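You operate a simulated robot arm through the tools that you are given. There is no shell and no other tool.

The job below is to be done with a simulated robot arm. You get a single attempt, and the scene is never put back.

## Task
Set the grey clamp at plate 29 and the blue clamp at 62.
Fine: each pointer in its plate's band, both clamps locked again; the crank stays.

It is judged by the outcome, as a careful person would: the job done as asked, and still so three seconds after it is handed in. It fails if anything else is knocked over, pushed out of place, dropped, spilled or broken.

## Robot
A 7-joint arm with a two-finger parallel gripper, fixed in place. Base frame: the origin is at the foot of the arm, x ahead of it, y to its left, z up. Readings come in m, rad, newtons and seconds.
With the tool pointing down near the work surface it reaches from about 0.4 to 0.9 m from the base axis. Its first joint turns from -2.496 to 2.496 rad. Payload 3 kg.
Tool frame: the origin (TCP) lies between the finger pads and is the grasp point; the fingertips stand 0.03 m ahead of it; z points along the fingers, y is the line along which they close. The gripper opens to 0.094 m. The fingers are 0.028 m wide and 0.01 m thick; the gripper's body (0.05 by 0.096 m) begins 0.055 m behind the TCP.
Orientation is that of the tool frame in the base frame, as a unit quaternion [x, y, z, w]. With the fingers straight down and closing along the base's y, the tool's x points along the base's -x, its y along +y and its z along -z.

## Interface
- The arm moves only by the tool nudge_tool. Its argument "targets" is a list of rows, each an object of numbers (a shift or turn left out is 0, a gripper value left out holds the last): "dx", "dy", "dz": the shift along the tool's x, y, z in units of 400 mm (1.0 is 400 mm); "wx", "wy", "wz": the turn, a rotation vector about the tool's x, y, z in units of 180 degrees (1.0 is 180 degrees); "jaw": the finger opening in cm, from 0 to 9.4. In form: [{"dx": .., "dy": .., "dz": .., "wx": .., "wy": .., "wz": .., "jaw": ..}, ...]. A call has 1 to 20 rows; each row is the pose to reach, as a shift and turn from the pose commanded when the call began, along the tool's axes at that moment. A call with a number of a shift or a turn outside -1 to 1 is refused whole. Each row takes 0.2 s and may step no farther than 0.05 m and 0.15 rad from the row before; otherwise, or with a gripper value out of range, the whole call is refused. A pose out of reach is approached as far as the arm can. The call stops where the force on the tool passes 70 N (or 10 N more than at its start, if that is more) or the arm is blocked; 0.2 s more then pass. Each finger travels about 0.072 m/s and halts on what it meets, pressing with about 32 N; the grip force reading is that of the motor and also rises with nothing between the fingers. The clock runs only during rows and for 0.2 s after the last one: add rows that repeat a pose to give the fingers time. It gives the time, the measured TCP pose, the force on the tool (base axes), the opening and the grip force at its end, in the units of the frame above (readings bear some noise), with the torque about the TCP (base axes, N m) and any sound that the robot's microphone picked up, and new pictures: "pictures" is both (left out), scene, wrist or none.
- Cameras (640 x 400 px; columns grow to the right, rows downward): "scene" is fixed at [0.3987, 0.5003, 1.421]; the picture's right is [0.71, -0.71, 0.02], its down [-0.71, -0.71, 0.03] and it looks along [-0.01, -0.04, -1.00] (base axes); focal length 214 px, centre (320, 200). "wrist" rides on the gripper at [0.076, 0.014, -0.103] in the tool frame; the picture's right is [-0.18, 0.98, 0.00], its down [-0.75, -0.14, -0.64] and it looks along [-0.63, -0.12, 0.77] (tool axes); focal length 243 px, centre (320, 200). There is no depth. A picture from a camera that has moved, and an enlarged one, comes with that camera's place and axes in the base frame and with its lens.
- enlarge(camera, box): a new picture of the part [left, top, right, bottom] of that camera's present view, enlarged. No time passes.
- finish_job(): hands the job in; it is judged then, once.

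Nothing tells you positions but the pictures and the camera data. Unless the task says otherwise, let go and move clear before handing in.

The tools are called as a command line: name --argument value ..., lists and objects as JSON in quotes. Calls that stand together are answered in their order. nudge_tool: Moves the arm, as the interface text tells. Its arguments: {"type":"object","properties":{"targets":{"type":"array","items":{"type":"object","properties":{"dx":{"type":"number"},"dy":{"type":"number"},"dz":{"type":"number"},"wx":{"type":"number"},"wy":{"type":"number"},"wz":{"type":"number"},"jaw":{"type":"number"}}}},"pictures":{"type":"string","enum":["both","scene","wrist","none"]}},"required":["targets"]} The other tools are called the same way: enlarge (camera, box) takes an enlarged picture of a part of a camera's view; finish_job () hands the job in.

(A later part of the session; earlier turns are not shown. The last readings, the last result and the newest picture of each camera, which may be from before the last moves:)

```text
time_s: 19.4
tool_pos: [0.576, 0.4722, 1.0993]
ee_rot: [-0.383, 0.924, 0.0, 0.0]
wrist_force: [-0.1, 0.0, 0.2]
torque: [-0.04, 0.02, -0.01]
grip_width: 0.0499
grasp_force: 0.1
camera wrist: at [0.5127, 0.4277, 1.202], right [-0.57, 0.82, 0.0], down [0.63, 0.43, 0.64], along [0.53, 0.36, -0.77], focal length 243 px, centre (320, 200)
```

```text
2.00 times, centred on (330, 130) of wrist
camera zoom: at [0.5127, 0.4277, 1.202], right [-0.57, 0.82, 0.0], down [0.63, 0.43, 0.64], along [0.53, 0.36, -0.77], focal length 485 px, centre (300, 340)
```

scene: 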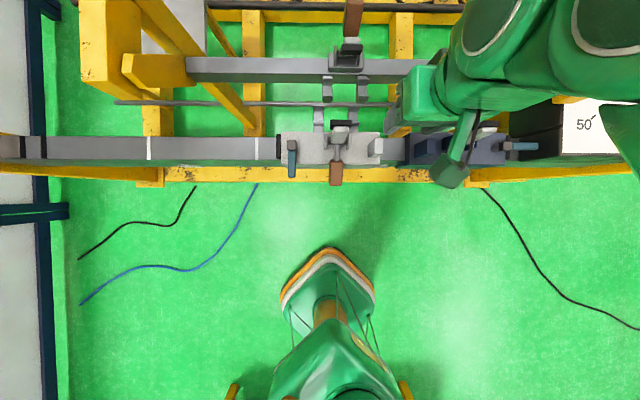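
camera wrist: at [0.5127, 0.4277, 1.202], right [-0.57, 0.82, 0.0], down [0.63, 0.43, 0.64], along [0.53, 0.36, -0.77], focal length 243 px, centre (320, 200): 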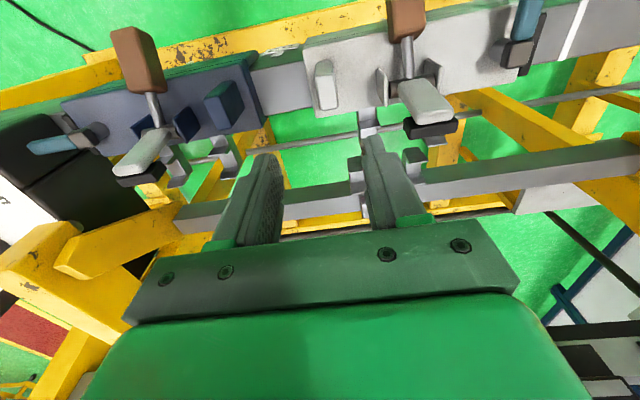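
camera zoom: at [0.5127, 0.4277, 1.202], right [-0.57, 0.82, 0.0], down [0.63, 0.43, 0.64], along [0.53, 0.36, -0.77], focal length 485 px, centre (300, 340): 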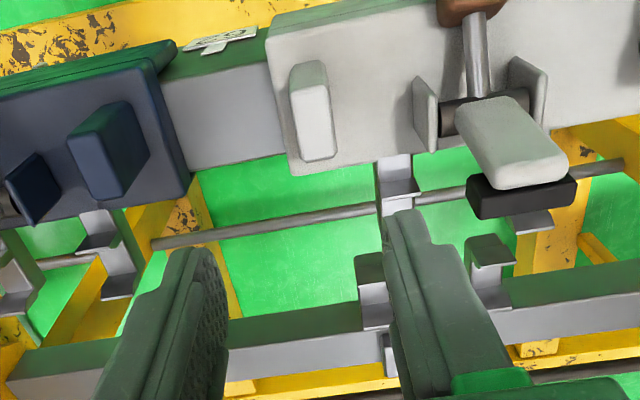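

enlarge --camera "scene" --box '[270, 110, 400, 190]'

```text
4.92 times, centred on (335, 150) of scene
camera zoom: at [0.3987, 0.5003, 1.421], right [0.71, -0.71, 0.02], down [-0.71, -0.71, 0.03], along [-0.01, -0.04, -1.0], focal length 1056 px, centre (246, 446)
```

zoom: 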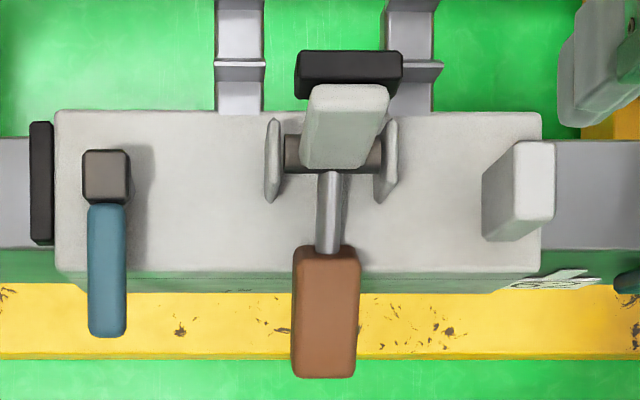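

Grey's push block is at about u 0.74, v 0.067, top near z 0.945. I'll descend so the fingers straddle it along the rail direction.

nudge_tool --targets '[{"dy": 0.015, "dz": 0.1}, {"dy": 0.015, "dz": 0.2}, {"dy": 0.015, "dz": 0.3}, {"dy": 0.015, "dz": 0.36}, {"dy": 0.015, "dz": 0.36}]'

enlarge --camera "wrist" --box '[230, 30, 430, 230]'

```text
time_s: 20.6
tool_pos: [0.5748, 0.4758, 0.9561]
ee_rot: [-0.382, 0.924, 0.001, -0.001]
wrist_force: [0.1, -0.6, -0.6]
torque: [-0.01, -0.02, 0.02]
grip_width: 0.05
grasp_force: 0.0
camera wrist: at [0.5111, 0.4307, 1.0589], right [-0.57, 0.82, 0.0], down [0.63, 0.43, 0.64], along [0.53, 0.36, -0.77], focal length 243 px, centre (320, 200)
```

scene: 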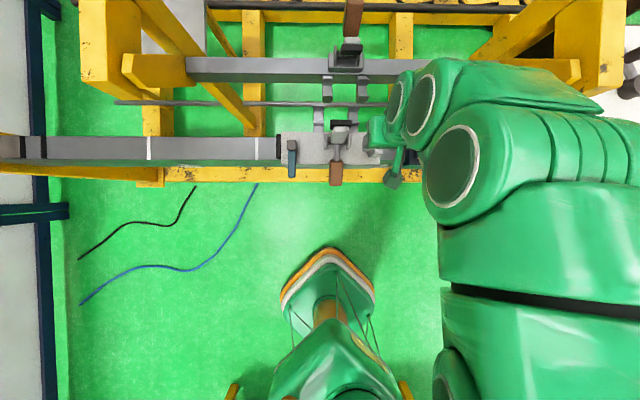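
wrist: 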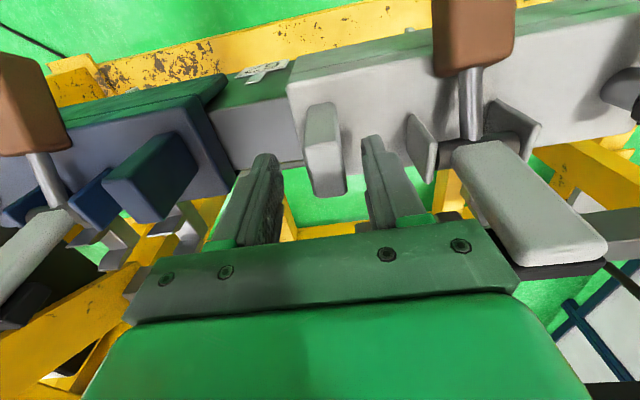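

```text
2.00 times, centred on (330, 130) of wrist
camera zoom: at [0.5111, 0.4307, 1.0589], right [-0.57, 0.82, 0.0], down [0.63, 0.43, 0.64], along [0.53, 0.36, -0.77], focal length 485 px, centre (300, 340)
```

zoom: 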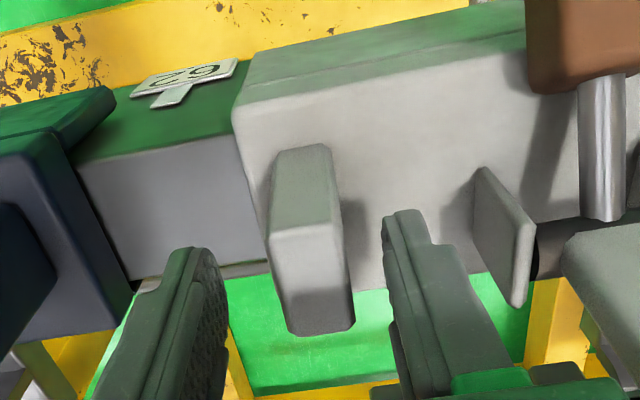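

nudge_tool --targets '[{"dz": 0.03}, {"dz": 0.06}, {"dz": 0.06}]' --pictures "wrist"

```text
time_s: 21.4
tool_pos: [0.5721, 0.4744, 0.9318]
ee_rot: [-0.382, 0.924, -0.001, 0.0]
wrist_force: [-1.1, -0.3, -0.4]
torque: [0.02, 0.03, -0.04]
grip_width: 0.05
grasp_force: 0.1
camera wrist: at [0.5087, 0.4314, 1.0332], right [-0.56, 0.83, 0.0], down [0.63, 0.43, 0.64], along [0.53, 0.36, -0.77], focal length 243 px, centre (320, 200)
```

wrist: 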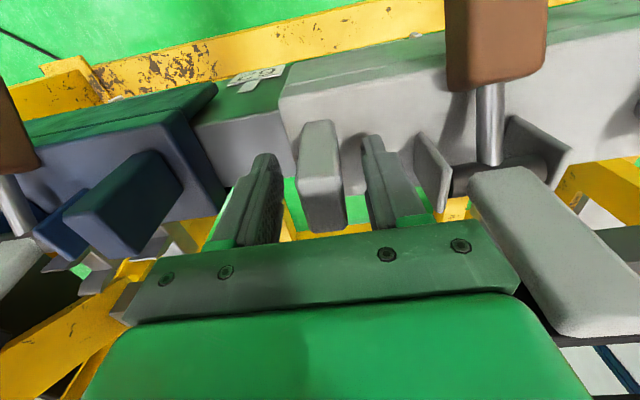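

nudge_tool --targets '[{"jaw": 3.0}, {"jaw": 1.0}, {"jaw": 1.0}, {"jaw": 1.0}]' --pictures "wrist"

enlarge --camera "wrist" --box '[380, 0, 640, 120]'

enlarge --camera "wrist" --box '[60, 0, 320, 120]'

```text
time_s: 22.4
tool_pos: [0.5732, 0.4751, 0.9312]
ee_rot: [-0.382, 0.924, 0.0, 0.0]
wrist_force: [-1.0, 2.9, -1.9]
torque: [0.08, -0.1, 0.0]
grip_width: 0.0245
grasp_force: 45.7
camera wrist: at [0.5087, 0.4315, 1.0333], right [-0.56, 0.83, 0.0], down [0.63, 0.43, 0.64], along [0.53, 0.36, -0.77], focal length 243 px, centre (320, 200)
```

wrist: 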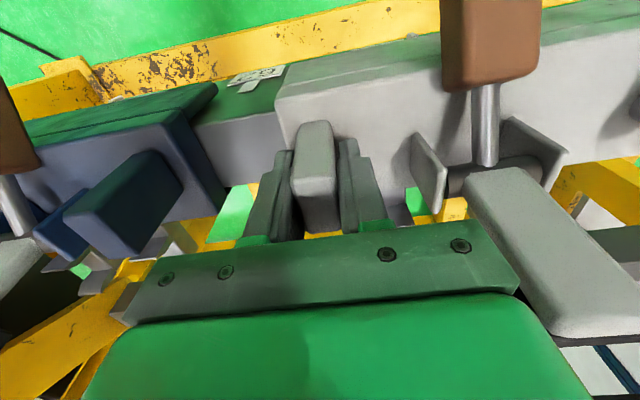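

```text
2.46 times, centred on (510, 60) of wrist
camera zoom: at [0.5087, 0.4315, 1.0333], right [-0.56, 0.83, 0.0], down [0.63, 0.43, 0.64], along [0.53, 0.36, -0.77], focal length 597 px, centre (-148, 545)
```

zoom: 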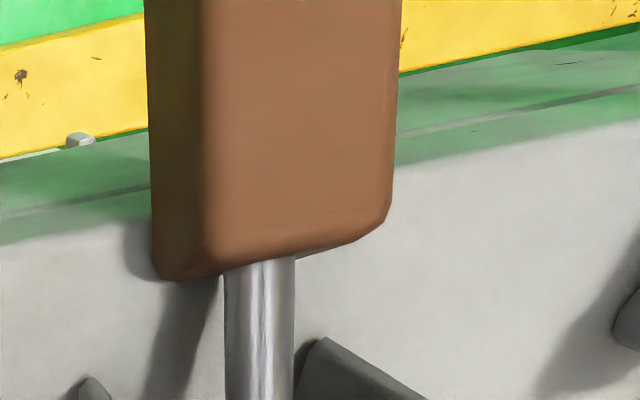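

```text
2.46 times, centred on (190, 60) of wrist
camera zoom: at [0.5087, 0.4315, 1.0333], right [-0.56, 0.83, 0.0], down [0.63, 0.43, 0.64], along [0.53, 0.36, -0.77], focal length 597 px, centre (640, 545)
```

zoom: 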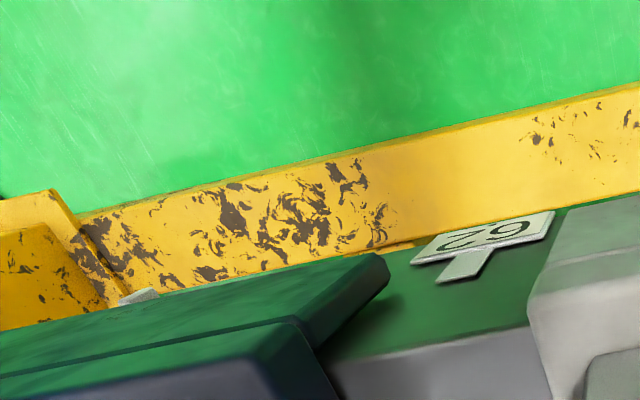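

I have the block gripped (2.45 cm wide). Grey's pointer is now at v≈-0.02 and plate 29's stem at about v≈-0.133, so I'll drag the carriage about 0.11 m toward -e.

nudge_tool --targets '[{"dy": 0.04}, {"dy": 0.08}, {"dy": 0.12}, {"dy": 0.16}, {"dy": 0.2}, {"dy": 0.24}, {"dy": 0.27}, {"dy": 0.27}]'

enlarge --camera "wrist" --box '[380, 0, 640, 120]'

```text
time_s: 24.2
tool_pos: [0.4938, 0.5499, 0.9315]
ee_rot: [-0.383, 0.924, 0.0, -0.001]
wrist_force: [-12.2, -5.0, 11.1]
torque: [-0.92, 0.79, -0.1]
grip_width: 0.0246
grasp_force: 45.4
camera wrist: at [0.4305, 0.5065, 1.0342], right [-0.57, 0.82, 0.0], down [0.63, 0.43, 0.64], along [0.53, 0.36, -0.77], focal length 243 px, centre (320, 200)
```

scene: 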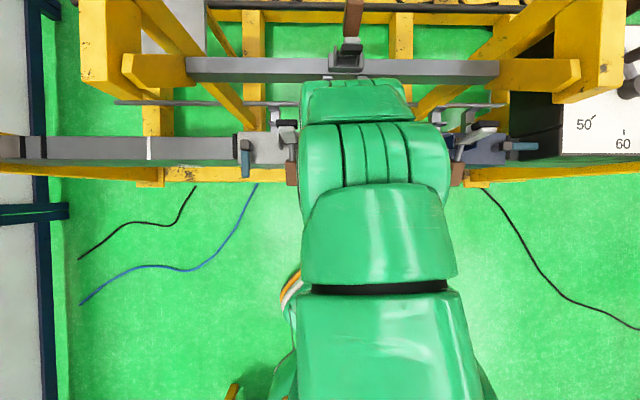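
wrist: 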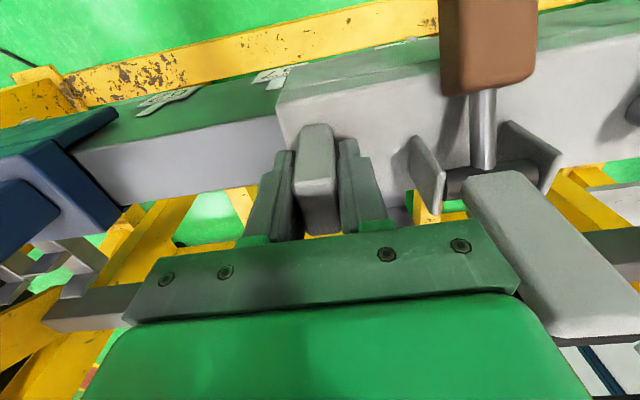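

```text
2.46 times, centred on (510, 60) of wrist
camera zoom: at [0.4305, 0.5065, 1.0342], right [-0.57, 0.82, 0.0], down [0.63, 0.43, 0.64], along [0.53, 0.36, -0.77], focal length 597 px, centre (-148, 545)
```

zoom: 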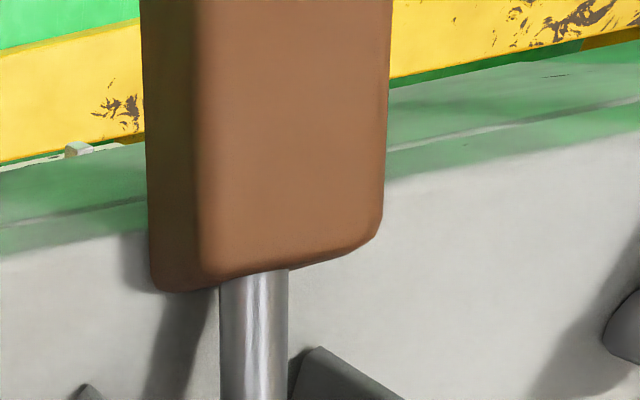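

Grey has moved about 109 mm. I'll release the block, rise, and step back to view the pointer and plate 29 from the front.

nudge_tool --targets '[{"jaw": 5.0}, {"jaw": 5.0}, {"jaw": 5.0, "dz": -0.05}, {"dz": -0.15}, {"dz": -0.27}, {"dz": -0.38}, {"dz": -0.38, "dx": 0.1, "dy": 0.04, "jaw": 9.4}, {"dz": -0.38, "dx": 0.2, "dy": 0.08}, {"dz": -0.38, "dx": 0.3, "dy": 0.12}, {"dz": -0.38, "dx": 0.4, "dy": 0.16}, {"dz": -0.38, "dx": 0.5, "dy": 0.2}, {"dz": -0.3, "dx": 0.5, "dy": 0.225}, {"dz": -0.2, "dx": 0.5, "dy": 0.225}, {"dz": -0.2, "dx": 0.5, "dy": 0.225}]'

enlarge --camera "wrist" --box '[260, 130, 400, 220]'

enlarge --camera "scene" --box '[220, 100, 400, 200]'

```text
time_s: 27.2
tool_pos: [0.293, 0.4724, 1.0114]
ee_rot: [-0.382, 0.924, 0.0, 0.0]
wrist_force: [-0.5, -0.2, 0.2]
torque: [0.01, 0.0, -0.02]
grip_width: 0.094
grasp_force: 0.0
camera wrist: at [0.2286, 0.4286, 1.1141], right [-0.56, 0.83, 0.0], down [0.63, 0.43, 0.64], along [0.53, 0.36, -0.77], focal length 243 px, centre (320, 200)
```

scene: 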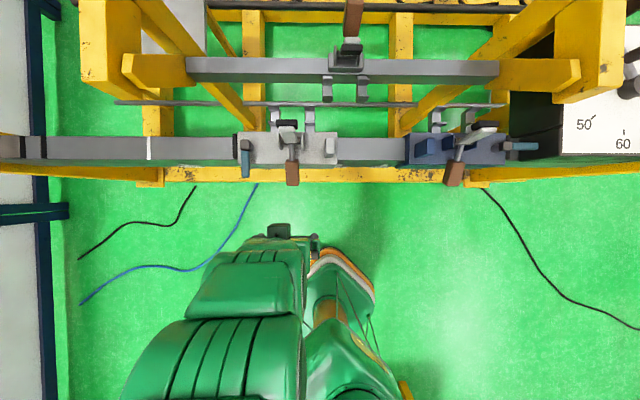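
wrist: 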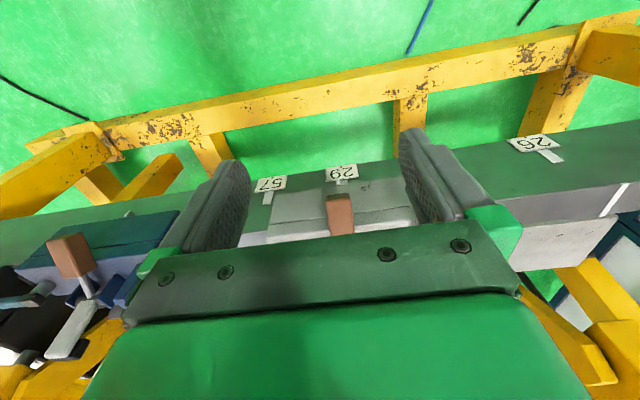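

```text
4.44 times, centred on (330, 175) of wrist
camera zoom: at [0.2286, 0.4286, 1.1141], right [-0.56, 0.83, 0.0], down [0.63, 0.43, 0.64], along [0.53, 0.36, -0.77], focal length 1078 px, centre (276, 311)
```

zoom: 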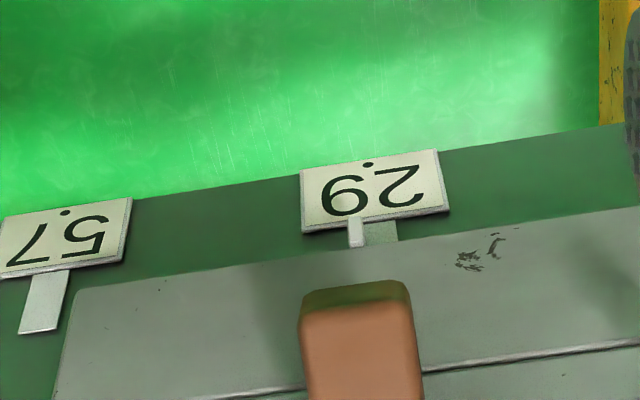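

```text
3.56 times, centred on (310, 150) of scene
camera zoom: at [0.3987, 0.5003, 1.421], right [0.71, -0.71, 0.02], down [-0.71, -0.71, 0.03], along [-0.01, -0.04, -1.0], focal length 763 px, centre (356, 378)
```

zoom: 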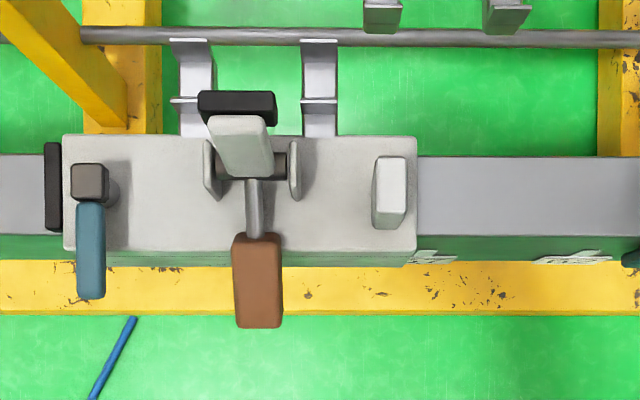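

enlarge --camera "wrist" --box '[322, 158, 366, 188]'

```text
13.33 times, centred on (344, 173) of wrist
camera zoom: at [0.2286, 0.4286, 1.1141], right [-0.56, 0.83, 0.0], down [0.63, 0.43, 0.64], along [0.53, 0.36, -0.77], focal length 3235 px, centre (0, 560)
```

zoom: 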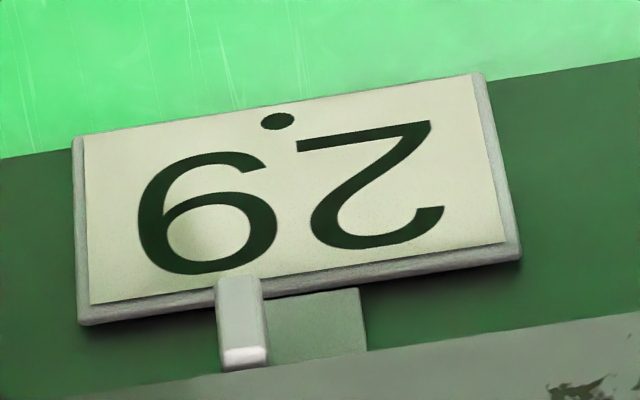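

The pointer bar sits roughly 6 mm to the +e side of the centre of plate 29's stem (band half-width about 8 mm). I'll regrip the block 6 mm further toward -e so the grip centres it there.

nudge_tool --targets '[{"dz": -0.09, "jaw": 5.0}, {"dx": -0.05, "dy": -0.03, "dz": -0.18}, {"dx": -0.15, "dy": -0.08, "dz": -0.18}, {"dx": -0.25, "dy": -0.12, "dz": -0.18}, {"dx": -0.35, "dy": -0.16, "dz": -0.18}, {"dx": -0.45, "dy": -0.19, "dz": -0.18}, {"dx": -0.5, "dy": -0.21, "dz": -0.18}, {"dx": -0.5, "dy": -0.21, "dz": -0.08}, {"dx": -0.5, "dy": -0.21, "dz": 0.03}, {"dx": -0.5, "dy": -0.21, "dz": 0.12}, {"dx": -0.5, "dy": -0.21, "dz": 0.18}, {"dx": -0.5, "dy": -0.21, "dz": 0.2}, {"dx": -0.5, "dy": -0.21, "dz": 0.2}, {"dx": -0.5, "dy": -0.21, "dz": 0.2, "jaw": 3.5}, {"dx": -0.5, "dy": -0.21, "dz": 0.2, "jaw": 2.0}, {"dx": -0.5, "dy": -0.21, "dz": 0.2, "jaw": 1.5}, {"dx": -0.5, "dy": -0.21, "dz": 0.2, "jaw": 1.5}]' --pictures "wrist"

```text
time_s: 30.8
tool_pos: [0.49, 0.5546, 0.9311]
ee_rot: [-0.383, 0.924, 0.001, 0.0]
wrist_force: [-3.9, 2.2, -7.8]
torque: [0.8, -0.82, 0.1]
grip_width: 0.0244
grasp_force: 44.9
camera wrist: at [0.4258, 0.5113, 1.0338], right [-0.57, 0.82, 0.0], down [0.63, 0.43, 0.64], along [0.53, 0.36, -0.77], focal length 243 px, centre (320, 200)
```

wrist: 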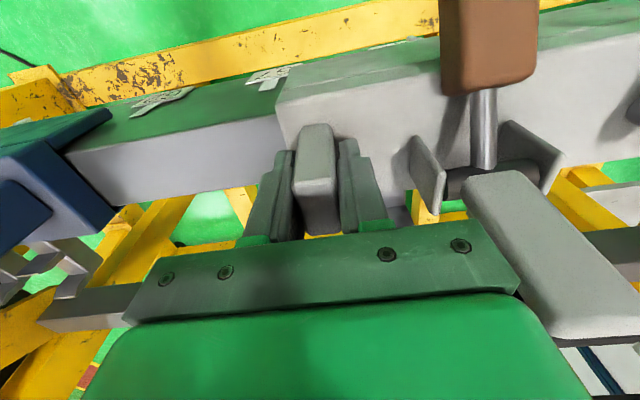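

nudge_tool --targets '[{"jaw": 5.0}, {"jaw": 5.0}, {"dz": -0.05}, {"dz": -0.15}, {"dz": -0.27}, {"dz": -0.38}, {"dz": -0.38, "dx": 0.1, "dy": 0.04, "jaw": 9.4}, {"dz": -0.38, "dx": 0.2, "dy": 0.08}, {"dz": -0.38, "dx": 0.3, "dy": 0.12}, {"dz": -0.38, "dx": 0.4, "dy": 0.16}, {"dz": -0.38, "dx": 0.5, "dy": 0.2}, {"dz": -0.3, "dx": 0.5, "dy": 0.22}, {"dz": -0.2, "dx": 0.5, "dy": 0.22}, {"dz": -0.2, "dx": 0.5, "dy": 0.22}]'

enlarge --camera "wrist" --box '[318, 158, 362, 188]'

enlarge --camera "scene" --box '[220, 100, 400, 200]'

```text
time_s: 33.8
tool_pos: [0.2886, 0.4757, 1.0125]
ee_rot: [-0.382, 0.924, 0.0, 0.0]
wrist_force: [0.5, -0.3, -0.7]
torque: [0.01, 0.02, 0.04]
grip_width: 0.0937
grasp_force: 0.0
camera wrist: at [0.2246, 0.4316, 1.115], right [-0.56, 0.83, 0.0], down [0.63, 0.43, 0.64], along [0.53, 0.36, -0.77], focal length 243 px, centre (320, 200)
```

scene: 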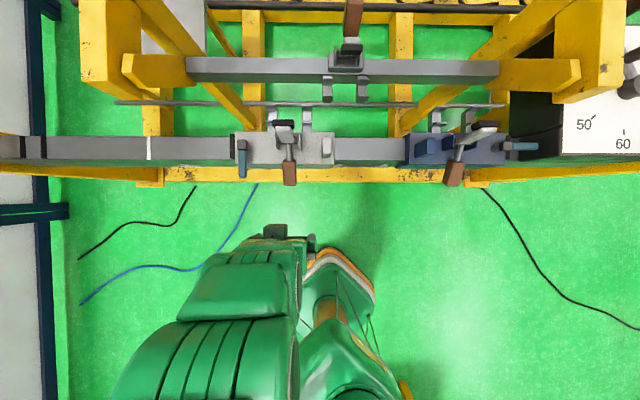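
wrist: 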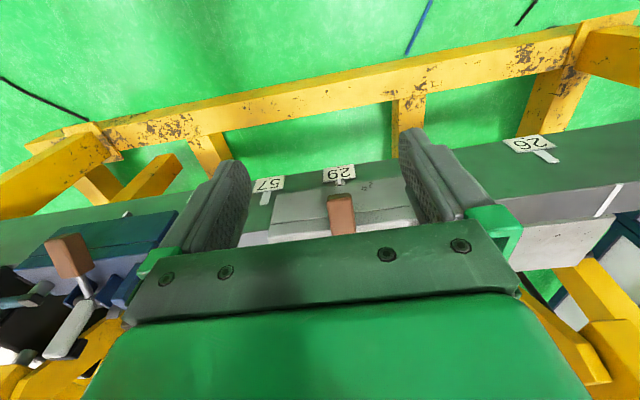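

```text
13.33 times, centred on (340, 173) of wrist
camera zoom: at [0.2246, 0.4316, 1.115], right [-0.56, 0.83, 0.0], down [0.63, 0.43, 0.64], along [0.53, 0.36, -0.77], focal length 3235 px, centre (53, 560)
```

zoom: 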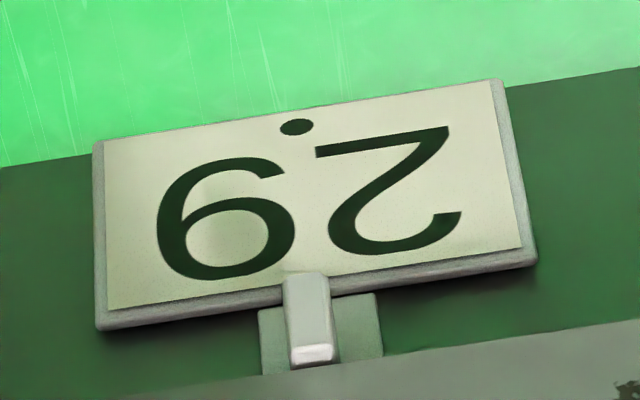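

```text
3.56 times, centred on (310, 150) of scene
camera zoom: at [0.3987, 0.5003, 1.421], right [0.71, -0.71, 0.02], down [-0.71, -0.71, 0.03], along [-0.01, -0.04, -1.0], focal length 763 px, centre (356, 378)
```

zoom: 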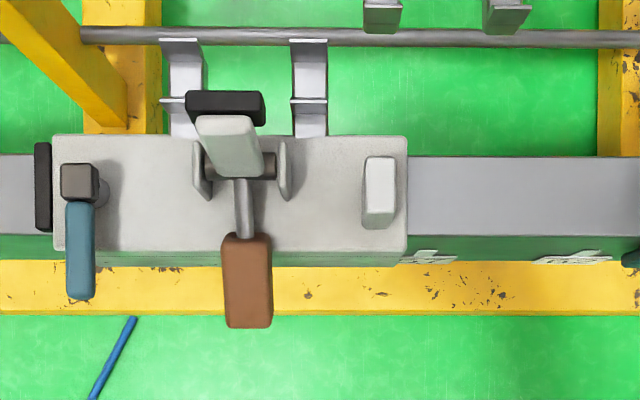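

The pointer is now centred in plate 29's band. Next I'll close the fingers and position on the +e side of the teal lever's free end to swing it back to the locked position.

nudge_tool --targets '[{"dy": 0.1, "jaw": 0}, {"dy": 0.2075, "dx": -0.05}, {"dy": 0.2075, "dx": -0.15}, {"dy": 0.2075, "dx": -0.26}, {"dy": 0.2075, "dx": -0.375}, {"dy": 0.2075, "dx": -0.375, "dz": 0.1}, {"dy": 0.2075, "dx": -0.375, "dz": 0.19}, {"dy": 0.2075, "dx": -0.375, "dz": 0.21}, {"dy": 0.2075, "dx": -0.375, "dz": 0.21}]'

enlarge --camera "wrist" --box '[230, 60, 430, 240]'

enlarge --camera "scene" --box '[200, 110, 300, 190]'

```text
time_s: 35.8
tool_pos: [0.3348, 0.6405, 0.9288]
ee_rot: [-0.383, 0.924, 0.0, 0.0]
wrist_force: [-0.4, -1.1, -0.5]
torque: [0.02, 0.02, 0.0]
grip_width: 0.0001
grasp_force: 32.5
camera wrist: at [0.2702, 0.597, 1.0313], right [-0.56, 0.83, 0.0], down [0.63, 0.43, 0.64], along [0.53, 0.36, -0.77], focal length 243 px, centre (320, 200)
```

scene: 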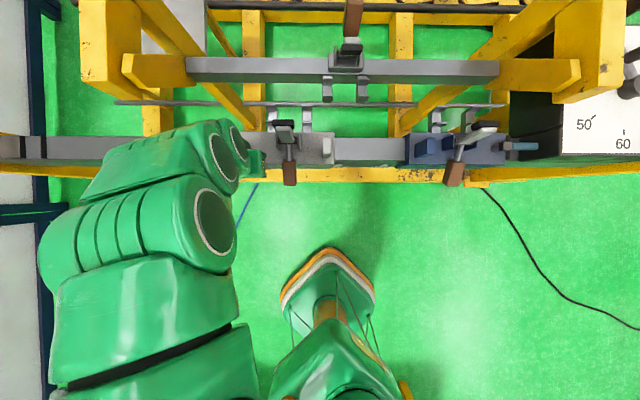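
wrist: 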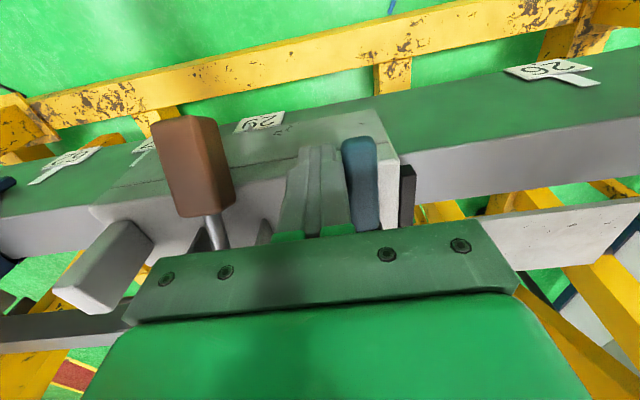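

```text
2.22 times, centred on (330, 150) of wrist
camera zoom: at [0.2702, 0.597, 1.0313], right [-0.56, 0.83, 0.0], down [0.63, 0.43, 0.64], along [0.53, 0.36, -0.77], focal length 539 px, centre (298, 311)
```

zoom: 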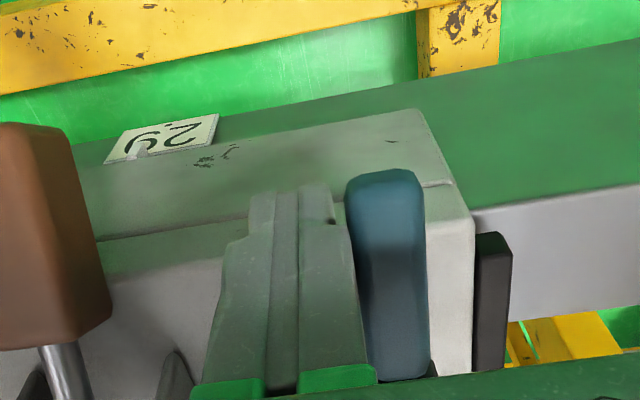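

```text
5.00 times, centred on (250, 150) of scene
camera zoom: at [0.3987, 0.5003, 1.421], right [0.71, -0.71, 0.02], down [-0.71, -0.71, 0.03], along [-0.01, -0.04, -1.0], focal length 1072 px, centre (670, 450)
```

zoom: 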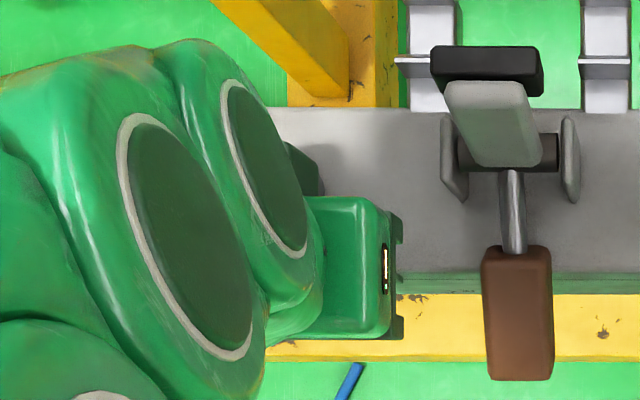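

nudge_tool --targets '[{"dx": 0.002, "dy": 0.012}, {"dx": 0.004, "dy": 0.024}, {"dx": 0.006, "dy": 0.036}, {"dx": 0.008, "dy": 0.048}, {"dx": 0.009, "dy": 0.059}, {"dx": 0.01, "dy": 0.069}, {"dx": 0.01, "dy": 0.069}]'

enlarge --camera "wrist" --box '[230, 60, 430, 240]'

enlarge --camera "scene" --box '[220, 100, 400, 200]'

```text
time_s: 37.4
tool_pos: [0.3119, 0.658, 0.9275]
ee_rot: [-0.383, 0.924, 0.0, 0.0]
wrist_force: [0.2, -0.3, 0.1]
torque: [-0.02, -0.01, 0.0]
grip_width: 0.0
grasp_force: 32.7
camera wrist: at [0.2474, 0.6132, 1.0312], right [-0.56, 0.83, 0.0], down [0.63, 0.43, 0.64], along [0.53, 0.36, -0.77], focal length 243 px, centre (320, 200)
```

scene: 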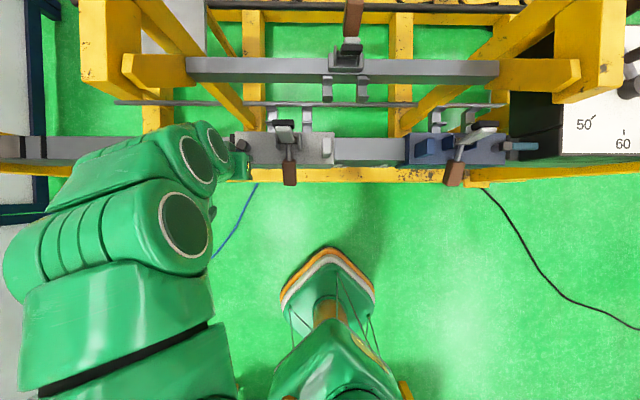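
wrist: 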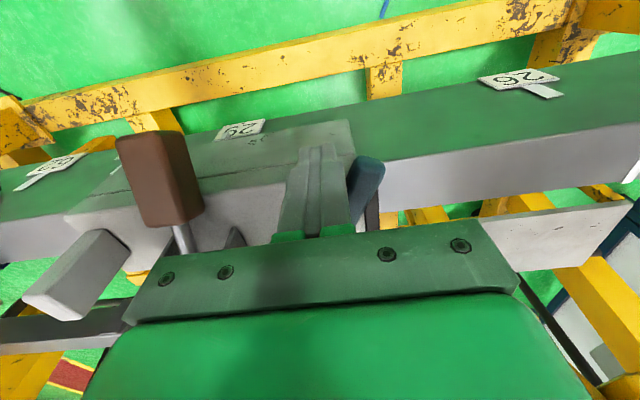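

```text
2.22 times, centred on (330, 150) of wrist
camera zoom: at [0.2474, 0.6132, 1.0312], right [-0.56, 0.83, 0.0], down [0.63, 0.43, 0.64], along [0.53, 0.36, -0.77], focal length 539 px, centre (298, 311)
```

zoom: 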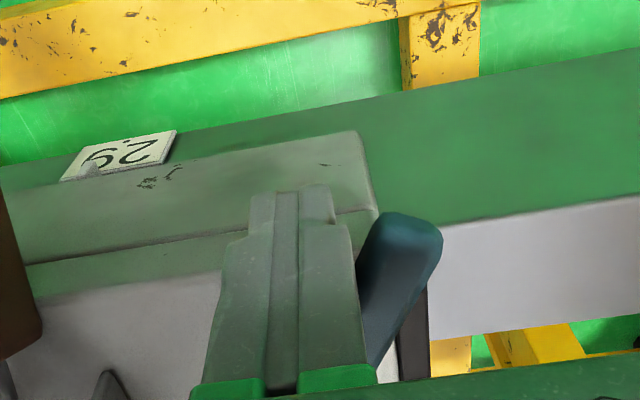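

```text
3.56 times, centred on (310, 150) of scene
camera zoom: at [0.3987, 0.5003, 1.421], right [0.71, -0.71, 0.02], down [-0.71, -0.71, 0.03], along [-0.01, -0.04, -1.0], focal length 763 px, centre (356, 378)
```

zoom: 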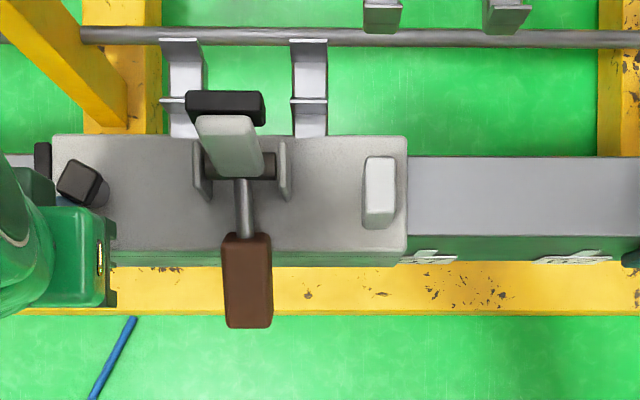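

The lever is swinging back without moving the carriage. I'll continue along the arc to the locked position.

nudge_tool --targets '[{"dx": -0.001, "dy": 0.014}, {"dx": -0.002, "dy": 0.028}, {"dx": -0.004, "dy": 0.041}, {"dx": -0.006, "dy": 0.0525}, {"dx": -0.013, "dy": 0.067}, {"dx": -0.021, "dy": 0.081}, {"dx": -0.029, "dy": 0.094}, {"dx": -0.0375, "dy": 0.1055}, {"dx": -0.05, "dy": 0.116}, {"dx": -0.062, "dy": 0.126}, {"dx": -0.075, "dy": 0.134}, {"dx": -0.085, "dy": 0.1405}, {"dx": -0.085, "dy": 0.1405}]'

enlarge --camera "wrist" --box '[230, 60, 430, 240]'

enlarge --camera "scene" --box '[220, 100, 400, 200]'

```text
time_s: 40.2
tool_pos: [0.2966, 0.7237, 0.9276]
ee_rot: [-0.382, 0.924, 0.0, 0.0]
wrist_force: [-0.1, -0.7, 0.1]
torque: [-0.03, 0.01, -0.01]
grip_width: 0.0
grasp_force: 31.9
camera wrist: at [0.2325, 0.6789, 1.0293], right [-0.57, 0.82, 0.0], down [0.63, 0.43, 0.64], along [0.53, 0.36, -0.77], focal length 243 px, centre (320, 200)
```

scene: 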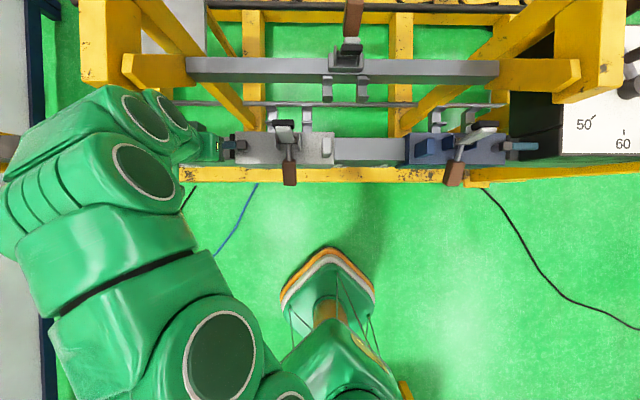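
wrist: 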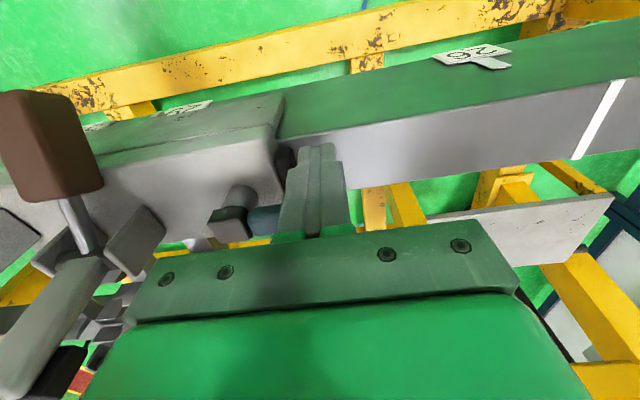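

```text
2.22 times, centred on (330, 150) of wrist
camera zoom: at [0.2325, 0.6789, 1.0293], right [-0.57, 0.82, 0.0], down [0.63, 0.43, 0.64], along [0.53, 0.36, -0.77], focal length 539 px, centre (298, 311)
```

zoom: 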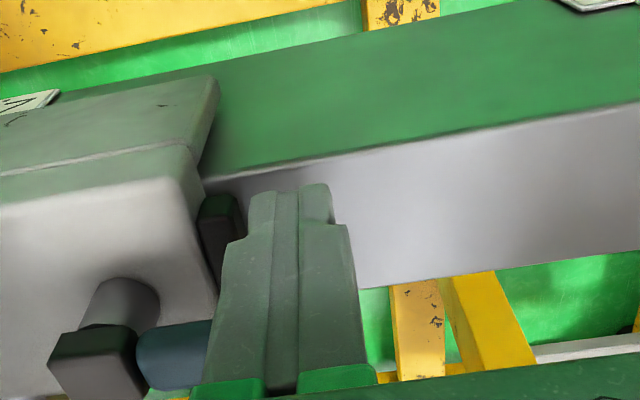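

```text
3.56 times, centred on (310, 150) of scene
camera zoom: at [0.3987, 0.5003, 1.421], right [0.71, -0.71, 0.02], down [-0.71, -0.71, 0.03], along [-0.01, -0.04, -1.0], focal length 763 px, centre (356, 378)
```

zoom: 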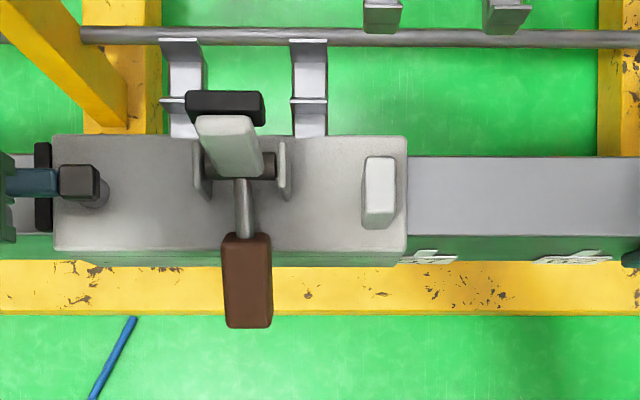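

Nearly aligned with the rail now. I'll press it the last bit against its stop in small steps while watching the force.

nudge_tool --targets '[{"dx": -0.006}, {"dx": -0.012}, {"dx": -0.012}]' --pictures "none"

```text
time_s: 41.2
tool_pos: [0.2973, 0.725, 0.9267]
ee_rot: [-0.384, 0.923, -0.002, -0.004]
wrist_force: [-16.8, -32.0, 13.2]
torque: [0.08, -0.25, -0.51]
grip_width: 0.0
grasp_force: 32.1
stopped in row 3: the force on the tool passed its limit at 71 N (the readings are from after the stop); the commanded pose is now the measured one
```

The lever is hard against its stop (force spike). I'll back off immediately and check everything.

nudge_tool --targets '[{"dx": 0.01}, {"dx": 0.03}, {"dx": 0.06}, {"dx": 0.06, "dz": -0.08}, {"dx": 0.06, "dz": -0.18}, {"dx": 0.06, "dz": -0.28}, {"dx": 0.16, "dz": -0.28}, {"dx": 0.26, "dz": -0.28, "dy": -0.05}, {"dx": 0.36, "dz": -0.28, "dy": -0.1}, {"dx": 0.44, "dz": -0.25, "dy": -0.2}, {"dx": 0.44, "dz": -0.2, "dy": -0.3}, {"dx": 0.44, "dz": -0.2, "dy": -0.4, "jaw": 9.4}, {"dx": 0.44, "dz": -0.2, "dy": -0.43}, {"dx": 0.44, "dz": -0.2, "dy": -0.43}]'

enlarge --camera "scene" --box '[220, 100, 400, 200]'

enlarge --camera "wrist" --box '[260, 130, 400, 220]'

```text
refused: row 10 steps farther than a row can; nothing moved
```

```text
3.56 times, centred on (310, 150) of scene
camera zoom: at [0.3987, 0.5003, 1.421], right [0.71, -0.71, 0.02], down [-0.71, -0.71, 0.03], along [-0.01, -0.04, -1.0], focal length 763 px, centre (356, 378)
```

zoom: 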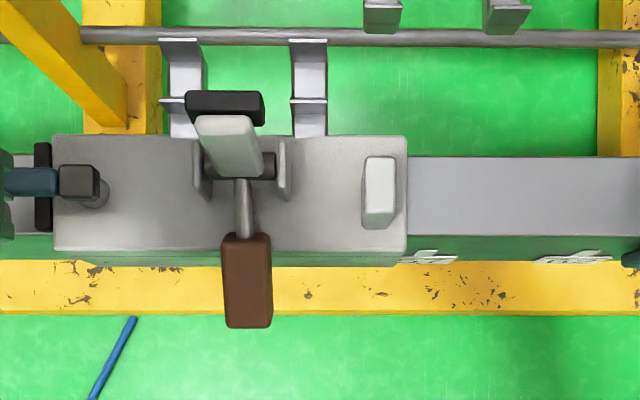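

```text
4.44 times, centred on (330, 175) of wrist
camera zoom: at [0.2335, 0.681, 1.0298], right [-0.57, 0.82, 0.0], down [0.63, 0.44, 0.64], along [0.53, 0.36, -0.77], focal length 1078 px, centre (276, 311)
```

zoom: 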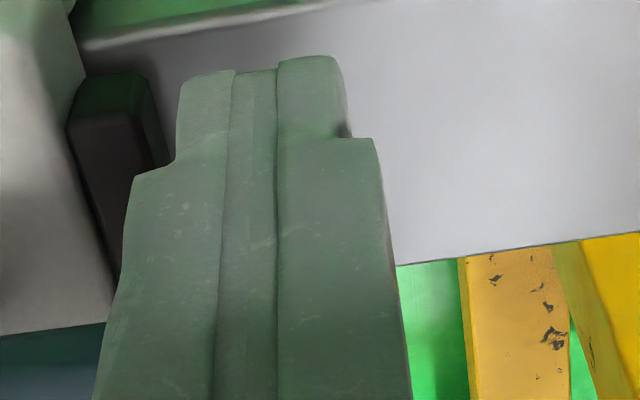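

nudge_tool --targets '[{"dx": 0.01}, {"dx": 0.03}, {"dx": 0.06}, {"dx": 0.06, "dz": -0.08}, {"dx": 0.06, "dz": -0.18}, {"dx": 0.06, "dz": -0.28}, {"dx": 0.16, "dz": -0.28}, {"dx": 0.26, "dz": -0.28, "dy": -0.05}, {"dx": 0.36, "dz": -0.28, "dy": -0.1}, {"dx": 0.42, "dz": -0.25, "dy": -0.18}, {"dx": 0.44, "dz": -0.21, "dy": -0.28}, {"dx": 0.44, "dz": -0.21, "dy": -0.38, "jaw": 9.4}, {"dx": 0.44, "dz": -0.21, "dy": -0.43}, {"dx": 0.44, "dz": -0.21, "dy": -0.43}]'

enlarge --camera "scene" --box '[220, 100, 400, 200]'

enlarge --camera "wrist" --box '[260, 130, 400, 220]'

```text
time_s: 44.2
tool_pos: [0.2971, 0.4793, 1.0136]
ee_rot: [-0.383, 0.924, -0.001, -0.002]
wrist_force: [0.6, -0.8, 0.7]
torque: [0.01, 0.03, 0.01]
grip_width: 0.094
grasp_force: 0.1
camera wrist: at [0.2339, 0.4356, 1.1162], right [-0.57, 0.82, 0.0], down [0.63, 0.44, 0.64], along [0.53, 0.36, -0.77], focal length 243 px, centre (320, 200)
```

scene: 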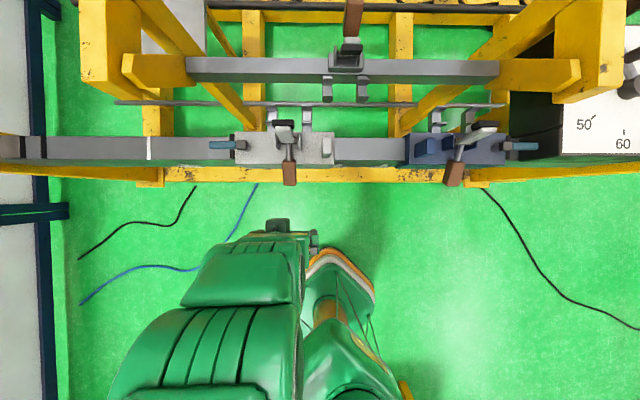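
wrist: 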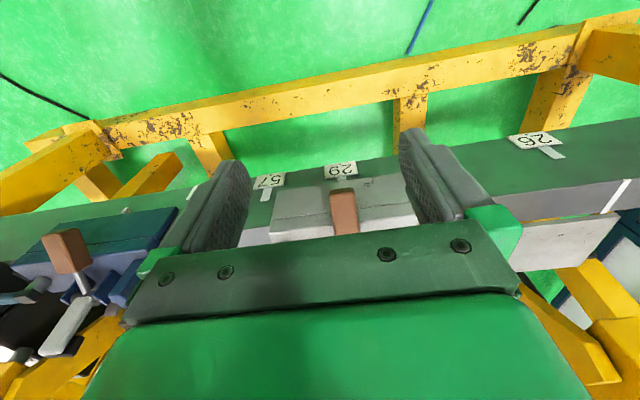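

```text
3.56 times, centred on (310, 150) of scene
camera zoom: at [0.3987, 0.5003, 1.421], right [0.71, -0.71, 0.02], down [-0.71, -0.71, 0.03], along [-0.01, -0.04, -1.0], focal length 763 px, centre (356, 378)
```

zoom: 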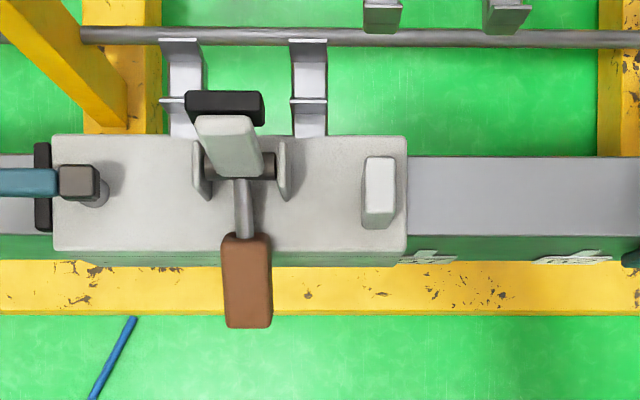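

```text
4.44 times, centred on (330, 175) of wrist
camera zoom: at [0.2339, 0.4356, 1.1162], right [-0.57, 0.82, 0.0], down [0.63, 0.44, 0.64], along [0.53, 0.36, -0.77], focal length 1078 px, centre (276, 311)
```

zoom: 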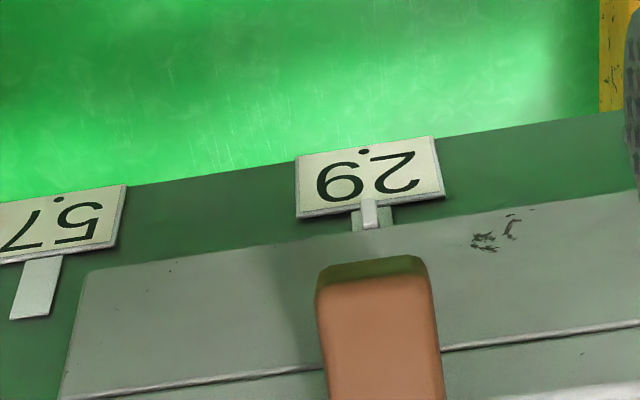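

Grey's pointer is still in plate 29's band. I'll check the lever angle closely and compare it with the untouched state.

enlarge --camera "scene" --box '[200, 120, 260, 170]'

enlarge --camera "wrist" --box '[320, 158, 364, 188]'

enlarge --camera "scene" --box '[400, 100, 560, 200]'

```text
8.00 times, centred on (230, 145) of scene
camera zoom: at [0.3987, 0.5003, 1.421], right [0.71, -0.71, 0.02], down [-0.71, -0.71, 0.03], along [-0.01, -0.04, -1.0], focal length 1716 px, centre (1040, 640)
```

zoom: 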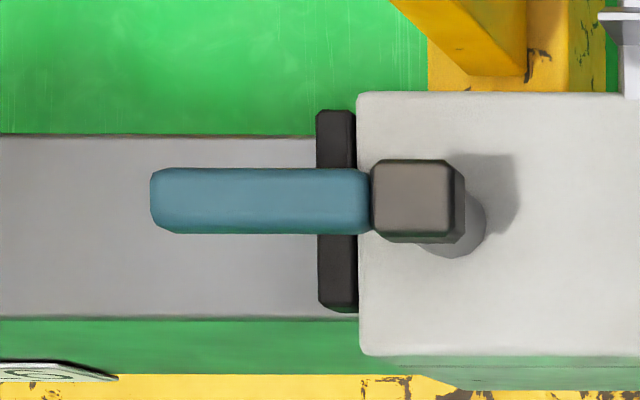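

```text
13.33 times, centred on (342, 173) of wrist
camera zoom: at [0.2339, 0.4356, 1.1162], right [-0.57, 0.82, 0.0], down [0.63, 0.44, 0.64], along [0.53, 0.36, -0.77], focal length 3235 px, centre (27, 560)
```

zoom: 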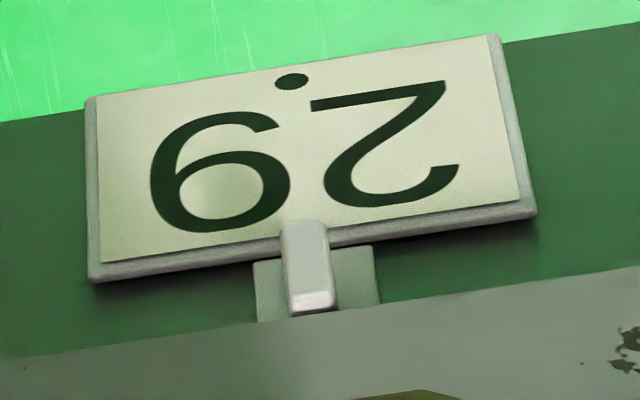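

```text
4.00 times, centred on (480, 150) of scene
camera zoom: at [0.3987, 0.5003, 1.421], right [0.71, -0.71, 0.02], down [-0.71, -0.71, 0.03], along [-0.01, -0.04, -1.0], focal length 858 px, centre (-320, 400)
```

zoom: 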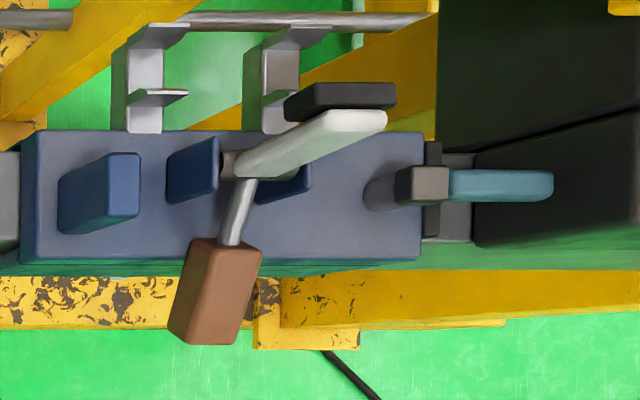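

Grey is set and its lever is back exactly as it was. Next is blue: its teal lever points +e toward the black dial box, so I'll move over there (staying high) and look before touching.

nudge_tool --targets '[{"dz": -0.1}, {"dz": -0.18, "dy": -0.08}, {"dz": -0.18, "dy": -0.19}, {"dz": -0.18, "dy": -0.3}, {"dz": -0.18, "dy": -0.41}, {"dz": -0.18, "dy": -0.52}, {"dz": -0.18, "dy": -0.63}, {"dz": -0.18, "dy": -0.74}, {"dz": -0.18, "dy": -0.85}, {"dz": -0.18, "dy": -0.96}, {"dz": -0.18, "dy": -1.0}, {"dz": -0.18, "dy": -1.0}]'

enlarge --camera "wrist" --box '[60, 100, 300, 250]'

```text
time_s: 46.8
tool_pos: [0.5781, 0.1999, 1.0845]
ee_rot: [-0.384, 0.923, -0.003, -0.003]
wrist_force: [-0.4, -0.2, 0.6]
torque: [0.0, 0.0, 0.05]
grip_width: 0.0938
grasp_force: 0.0
camera wrist: at [0.5141, 0.1563, 1.1865], right [-0.57, 0.82, 0.0], down [0.63, 0.44, 0.64], along [0.53, 0.36, -0.77], focal length 243 px, centre (320, 200)
```

scene: 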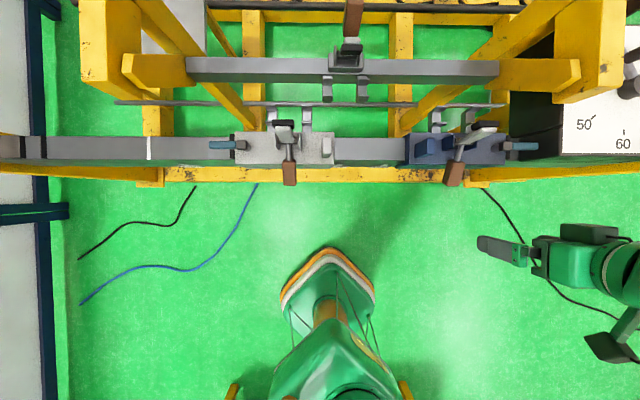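
wrist: 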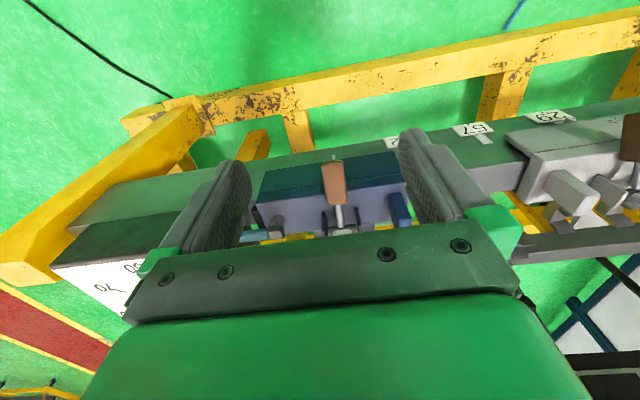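

```text
2.67 times, centred on (180, 175) of wrist
camera zoom: at [0.5141, 0.1563, 1.1865], right [-0.57, 0.82, 0.0], down [0.63, 0.44, 0.64], along [0.53, 0.36, -0.77], focal length 647 px, centre (693, 267)
```

zoom: 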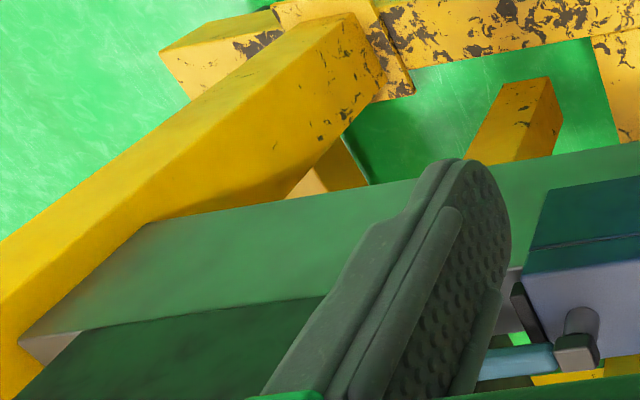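

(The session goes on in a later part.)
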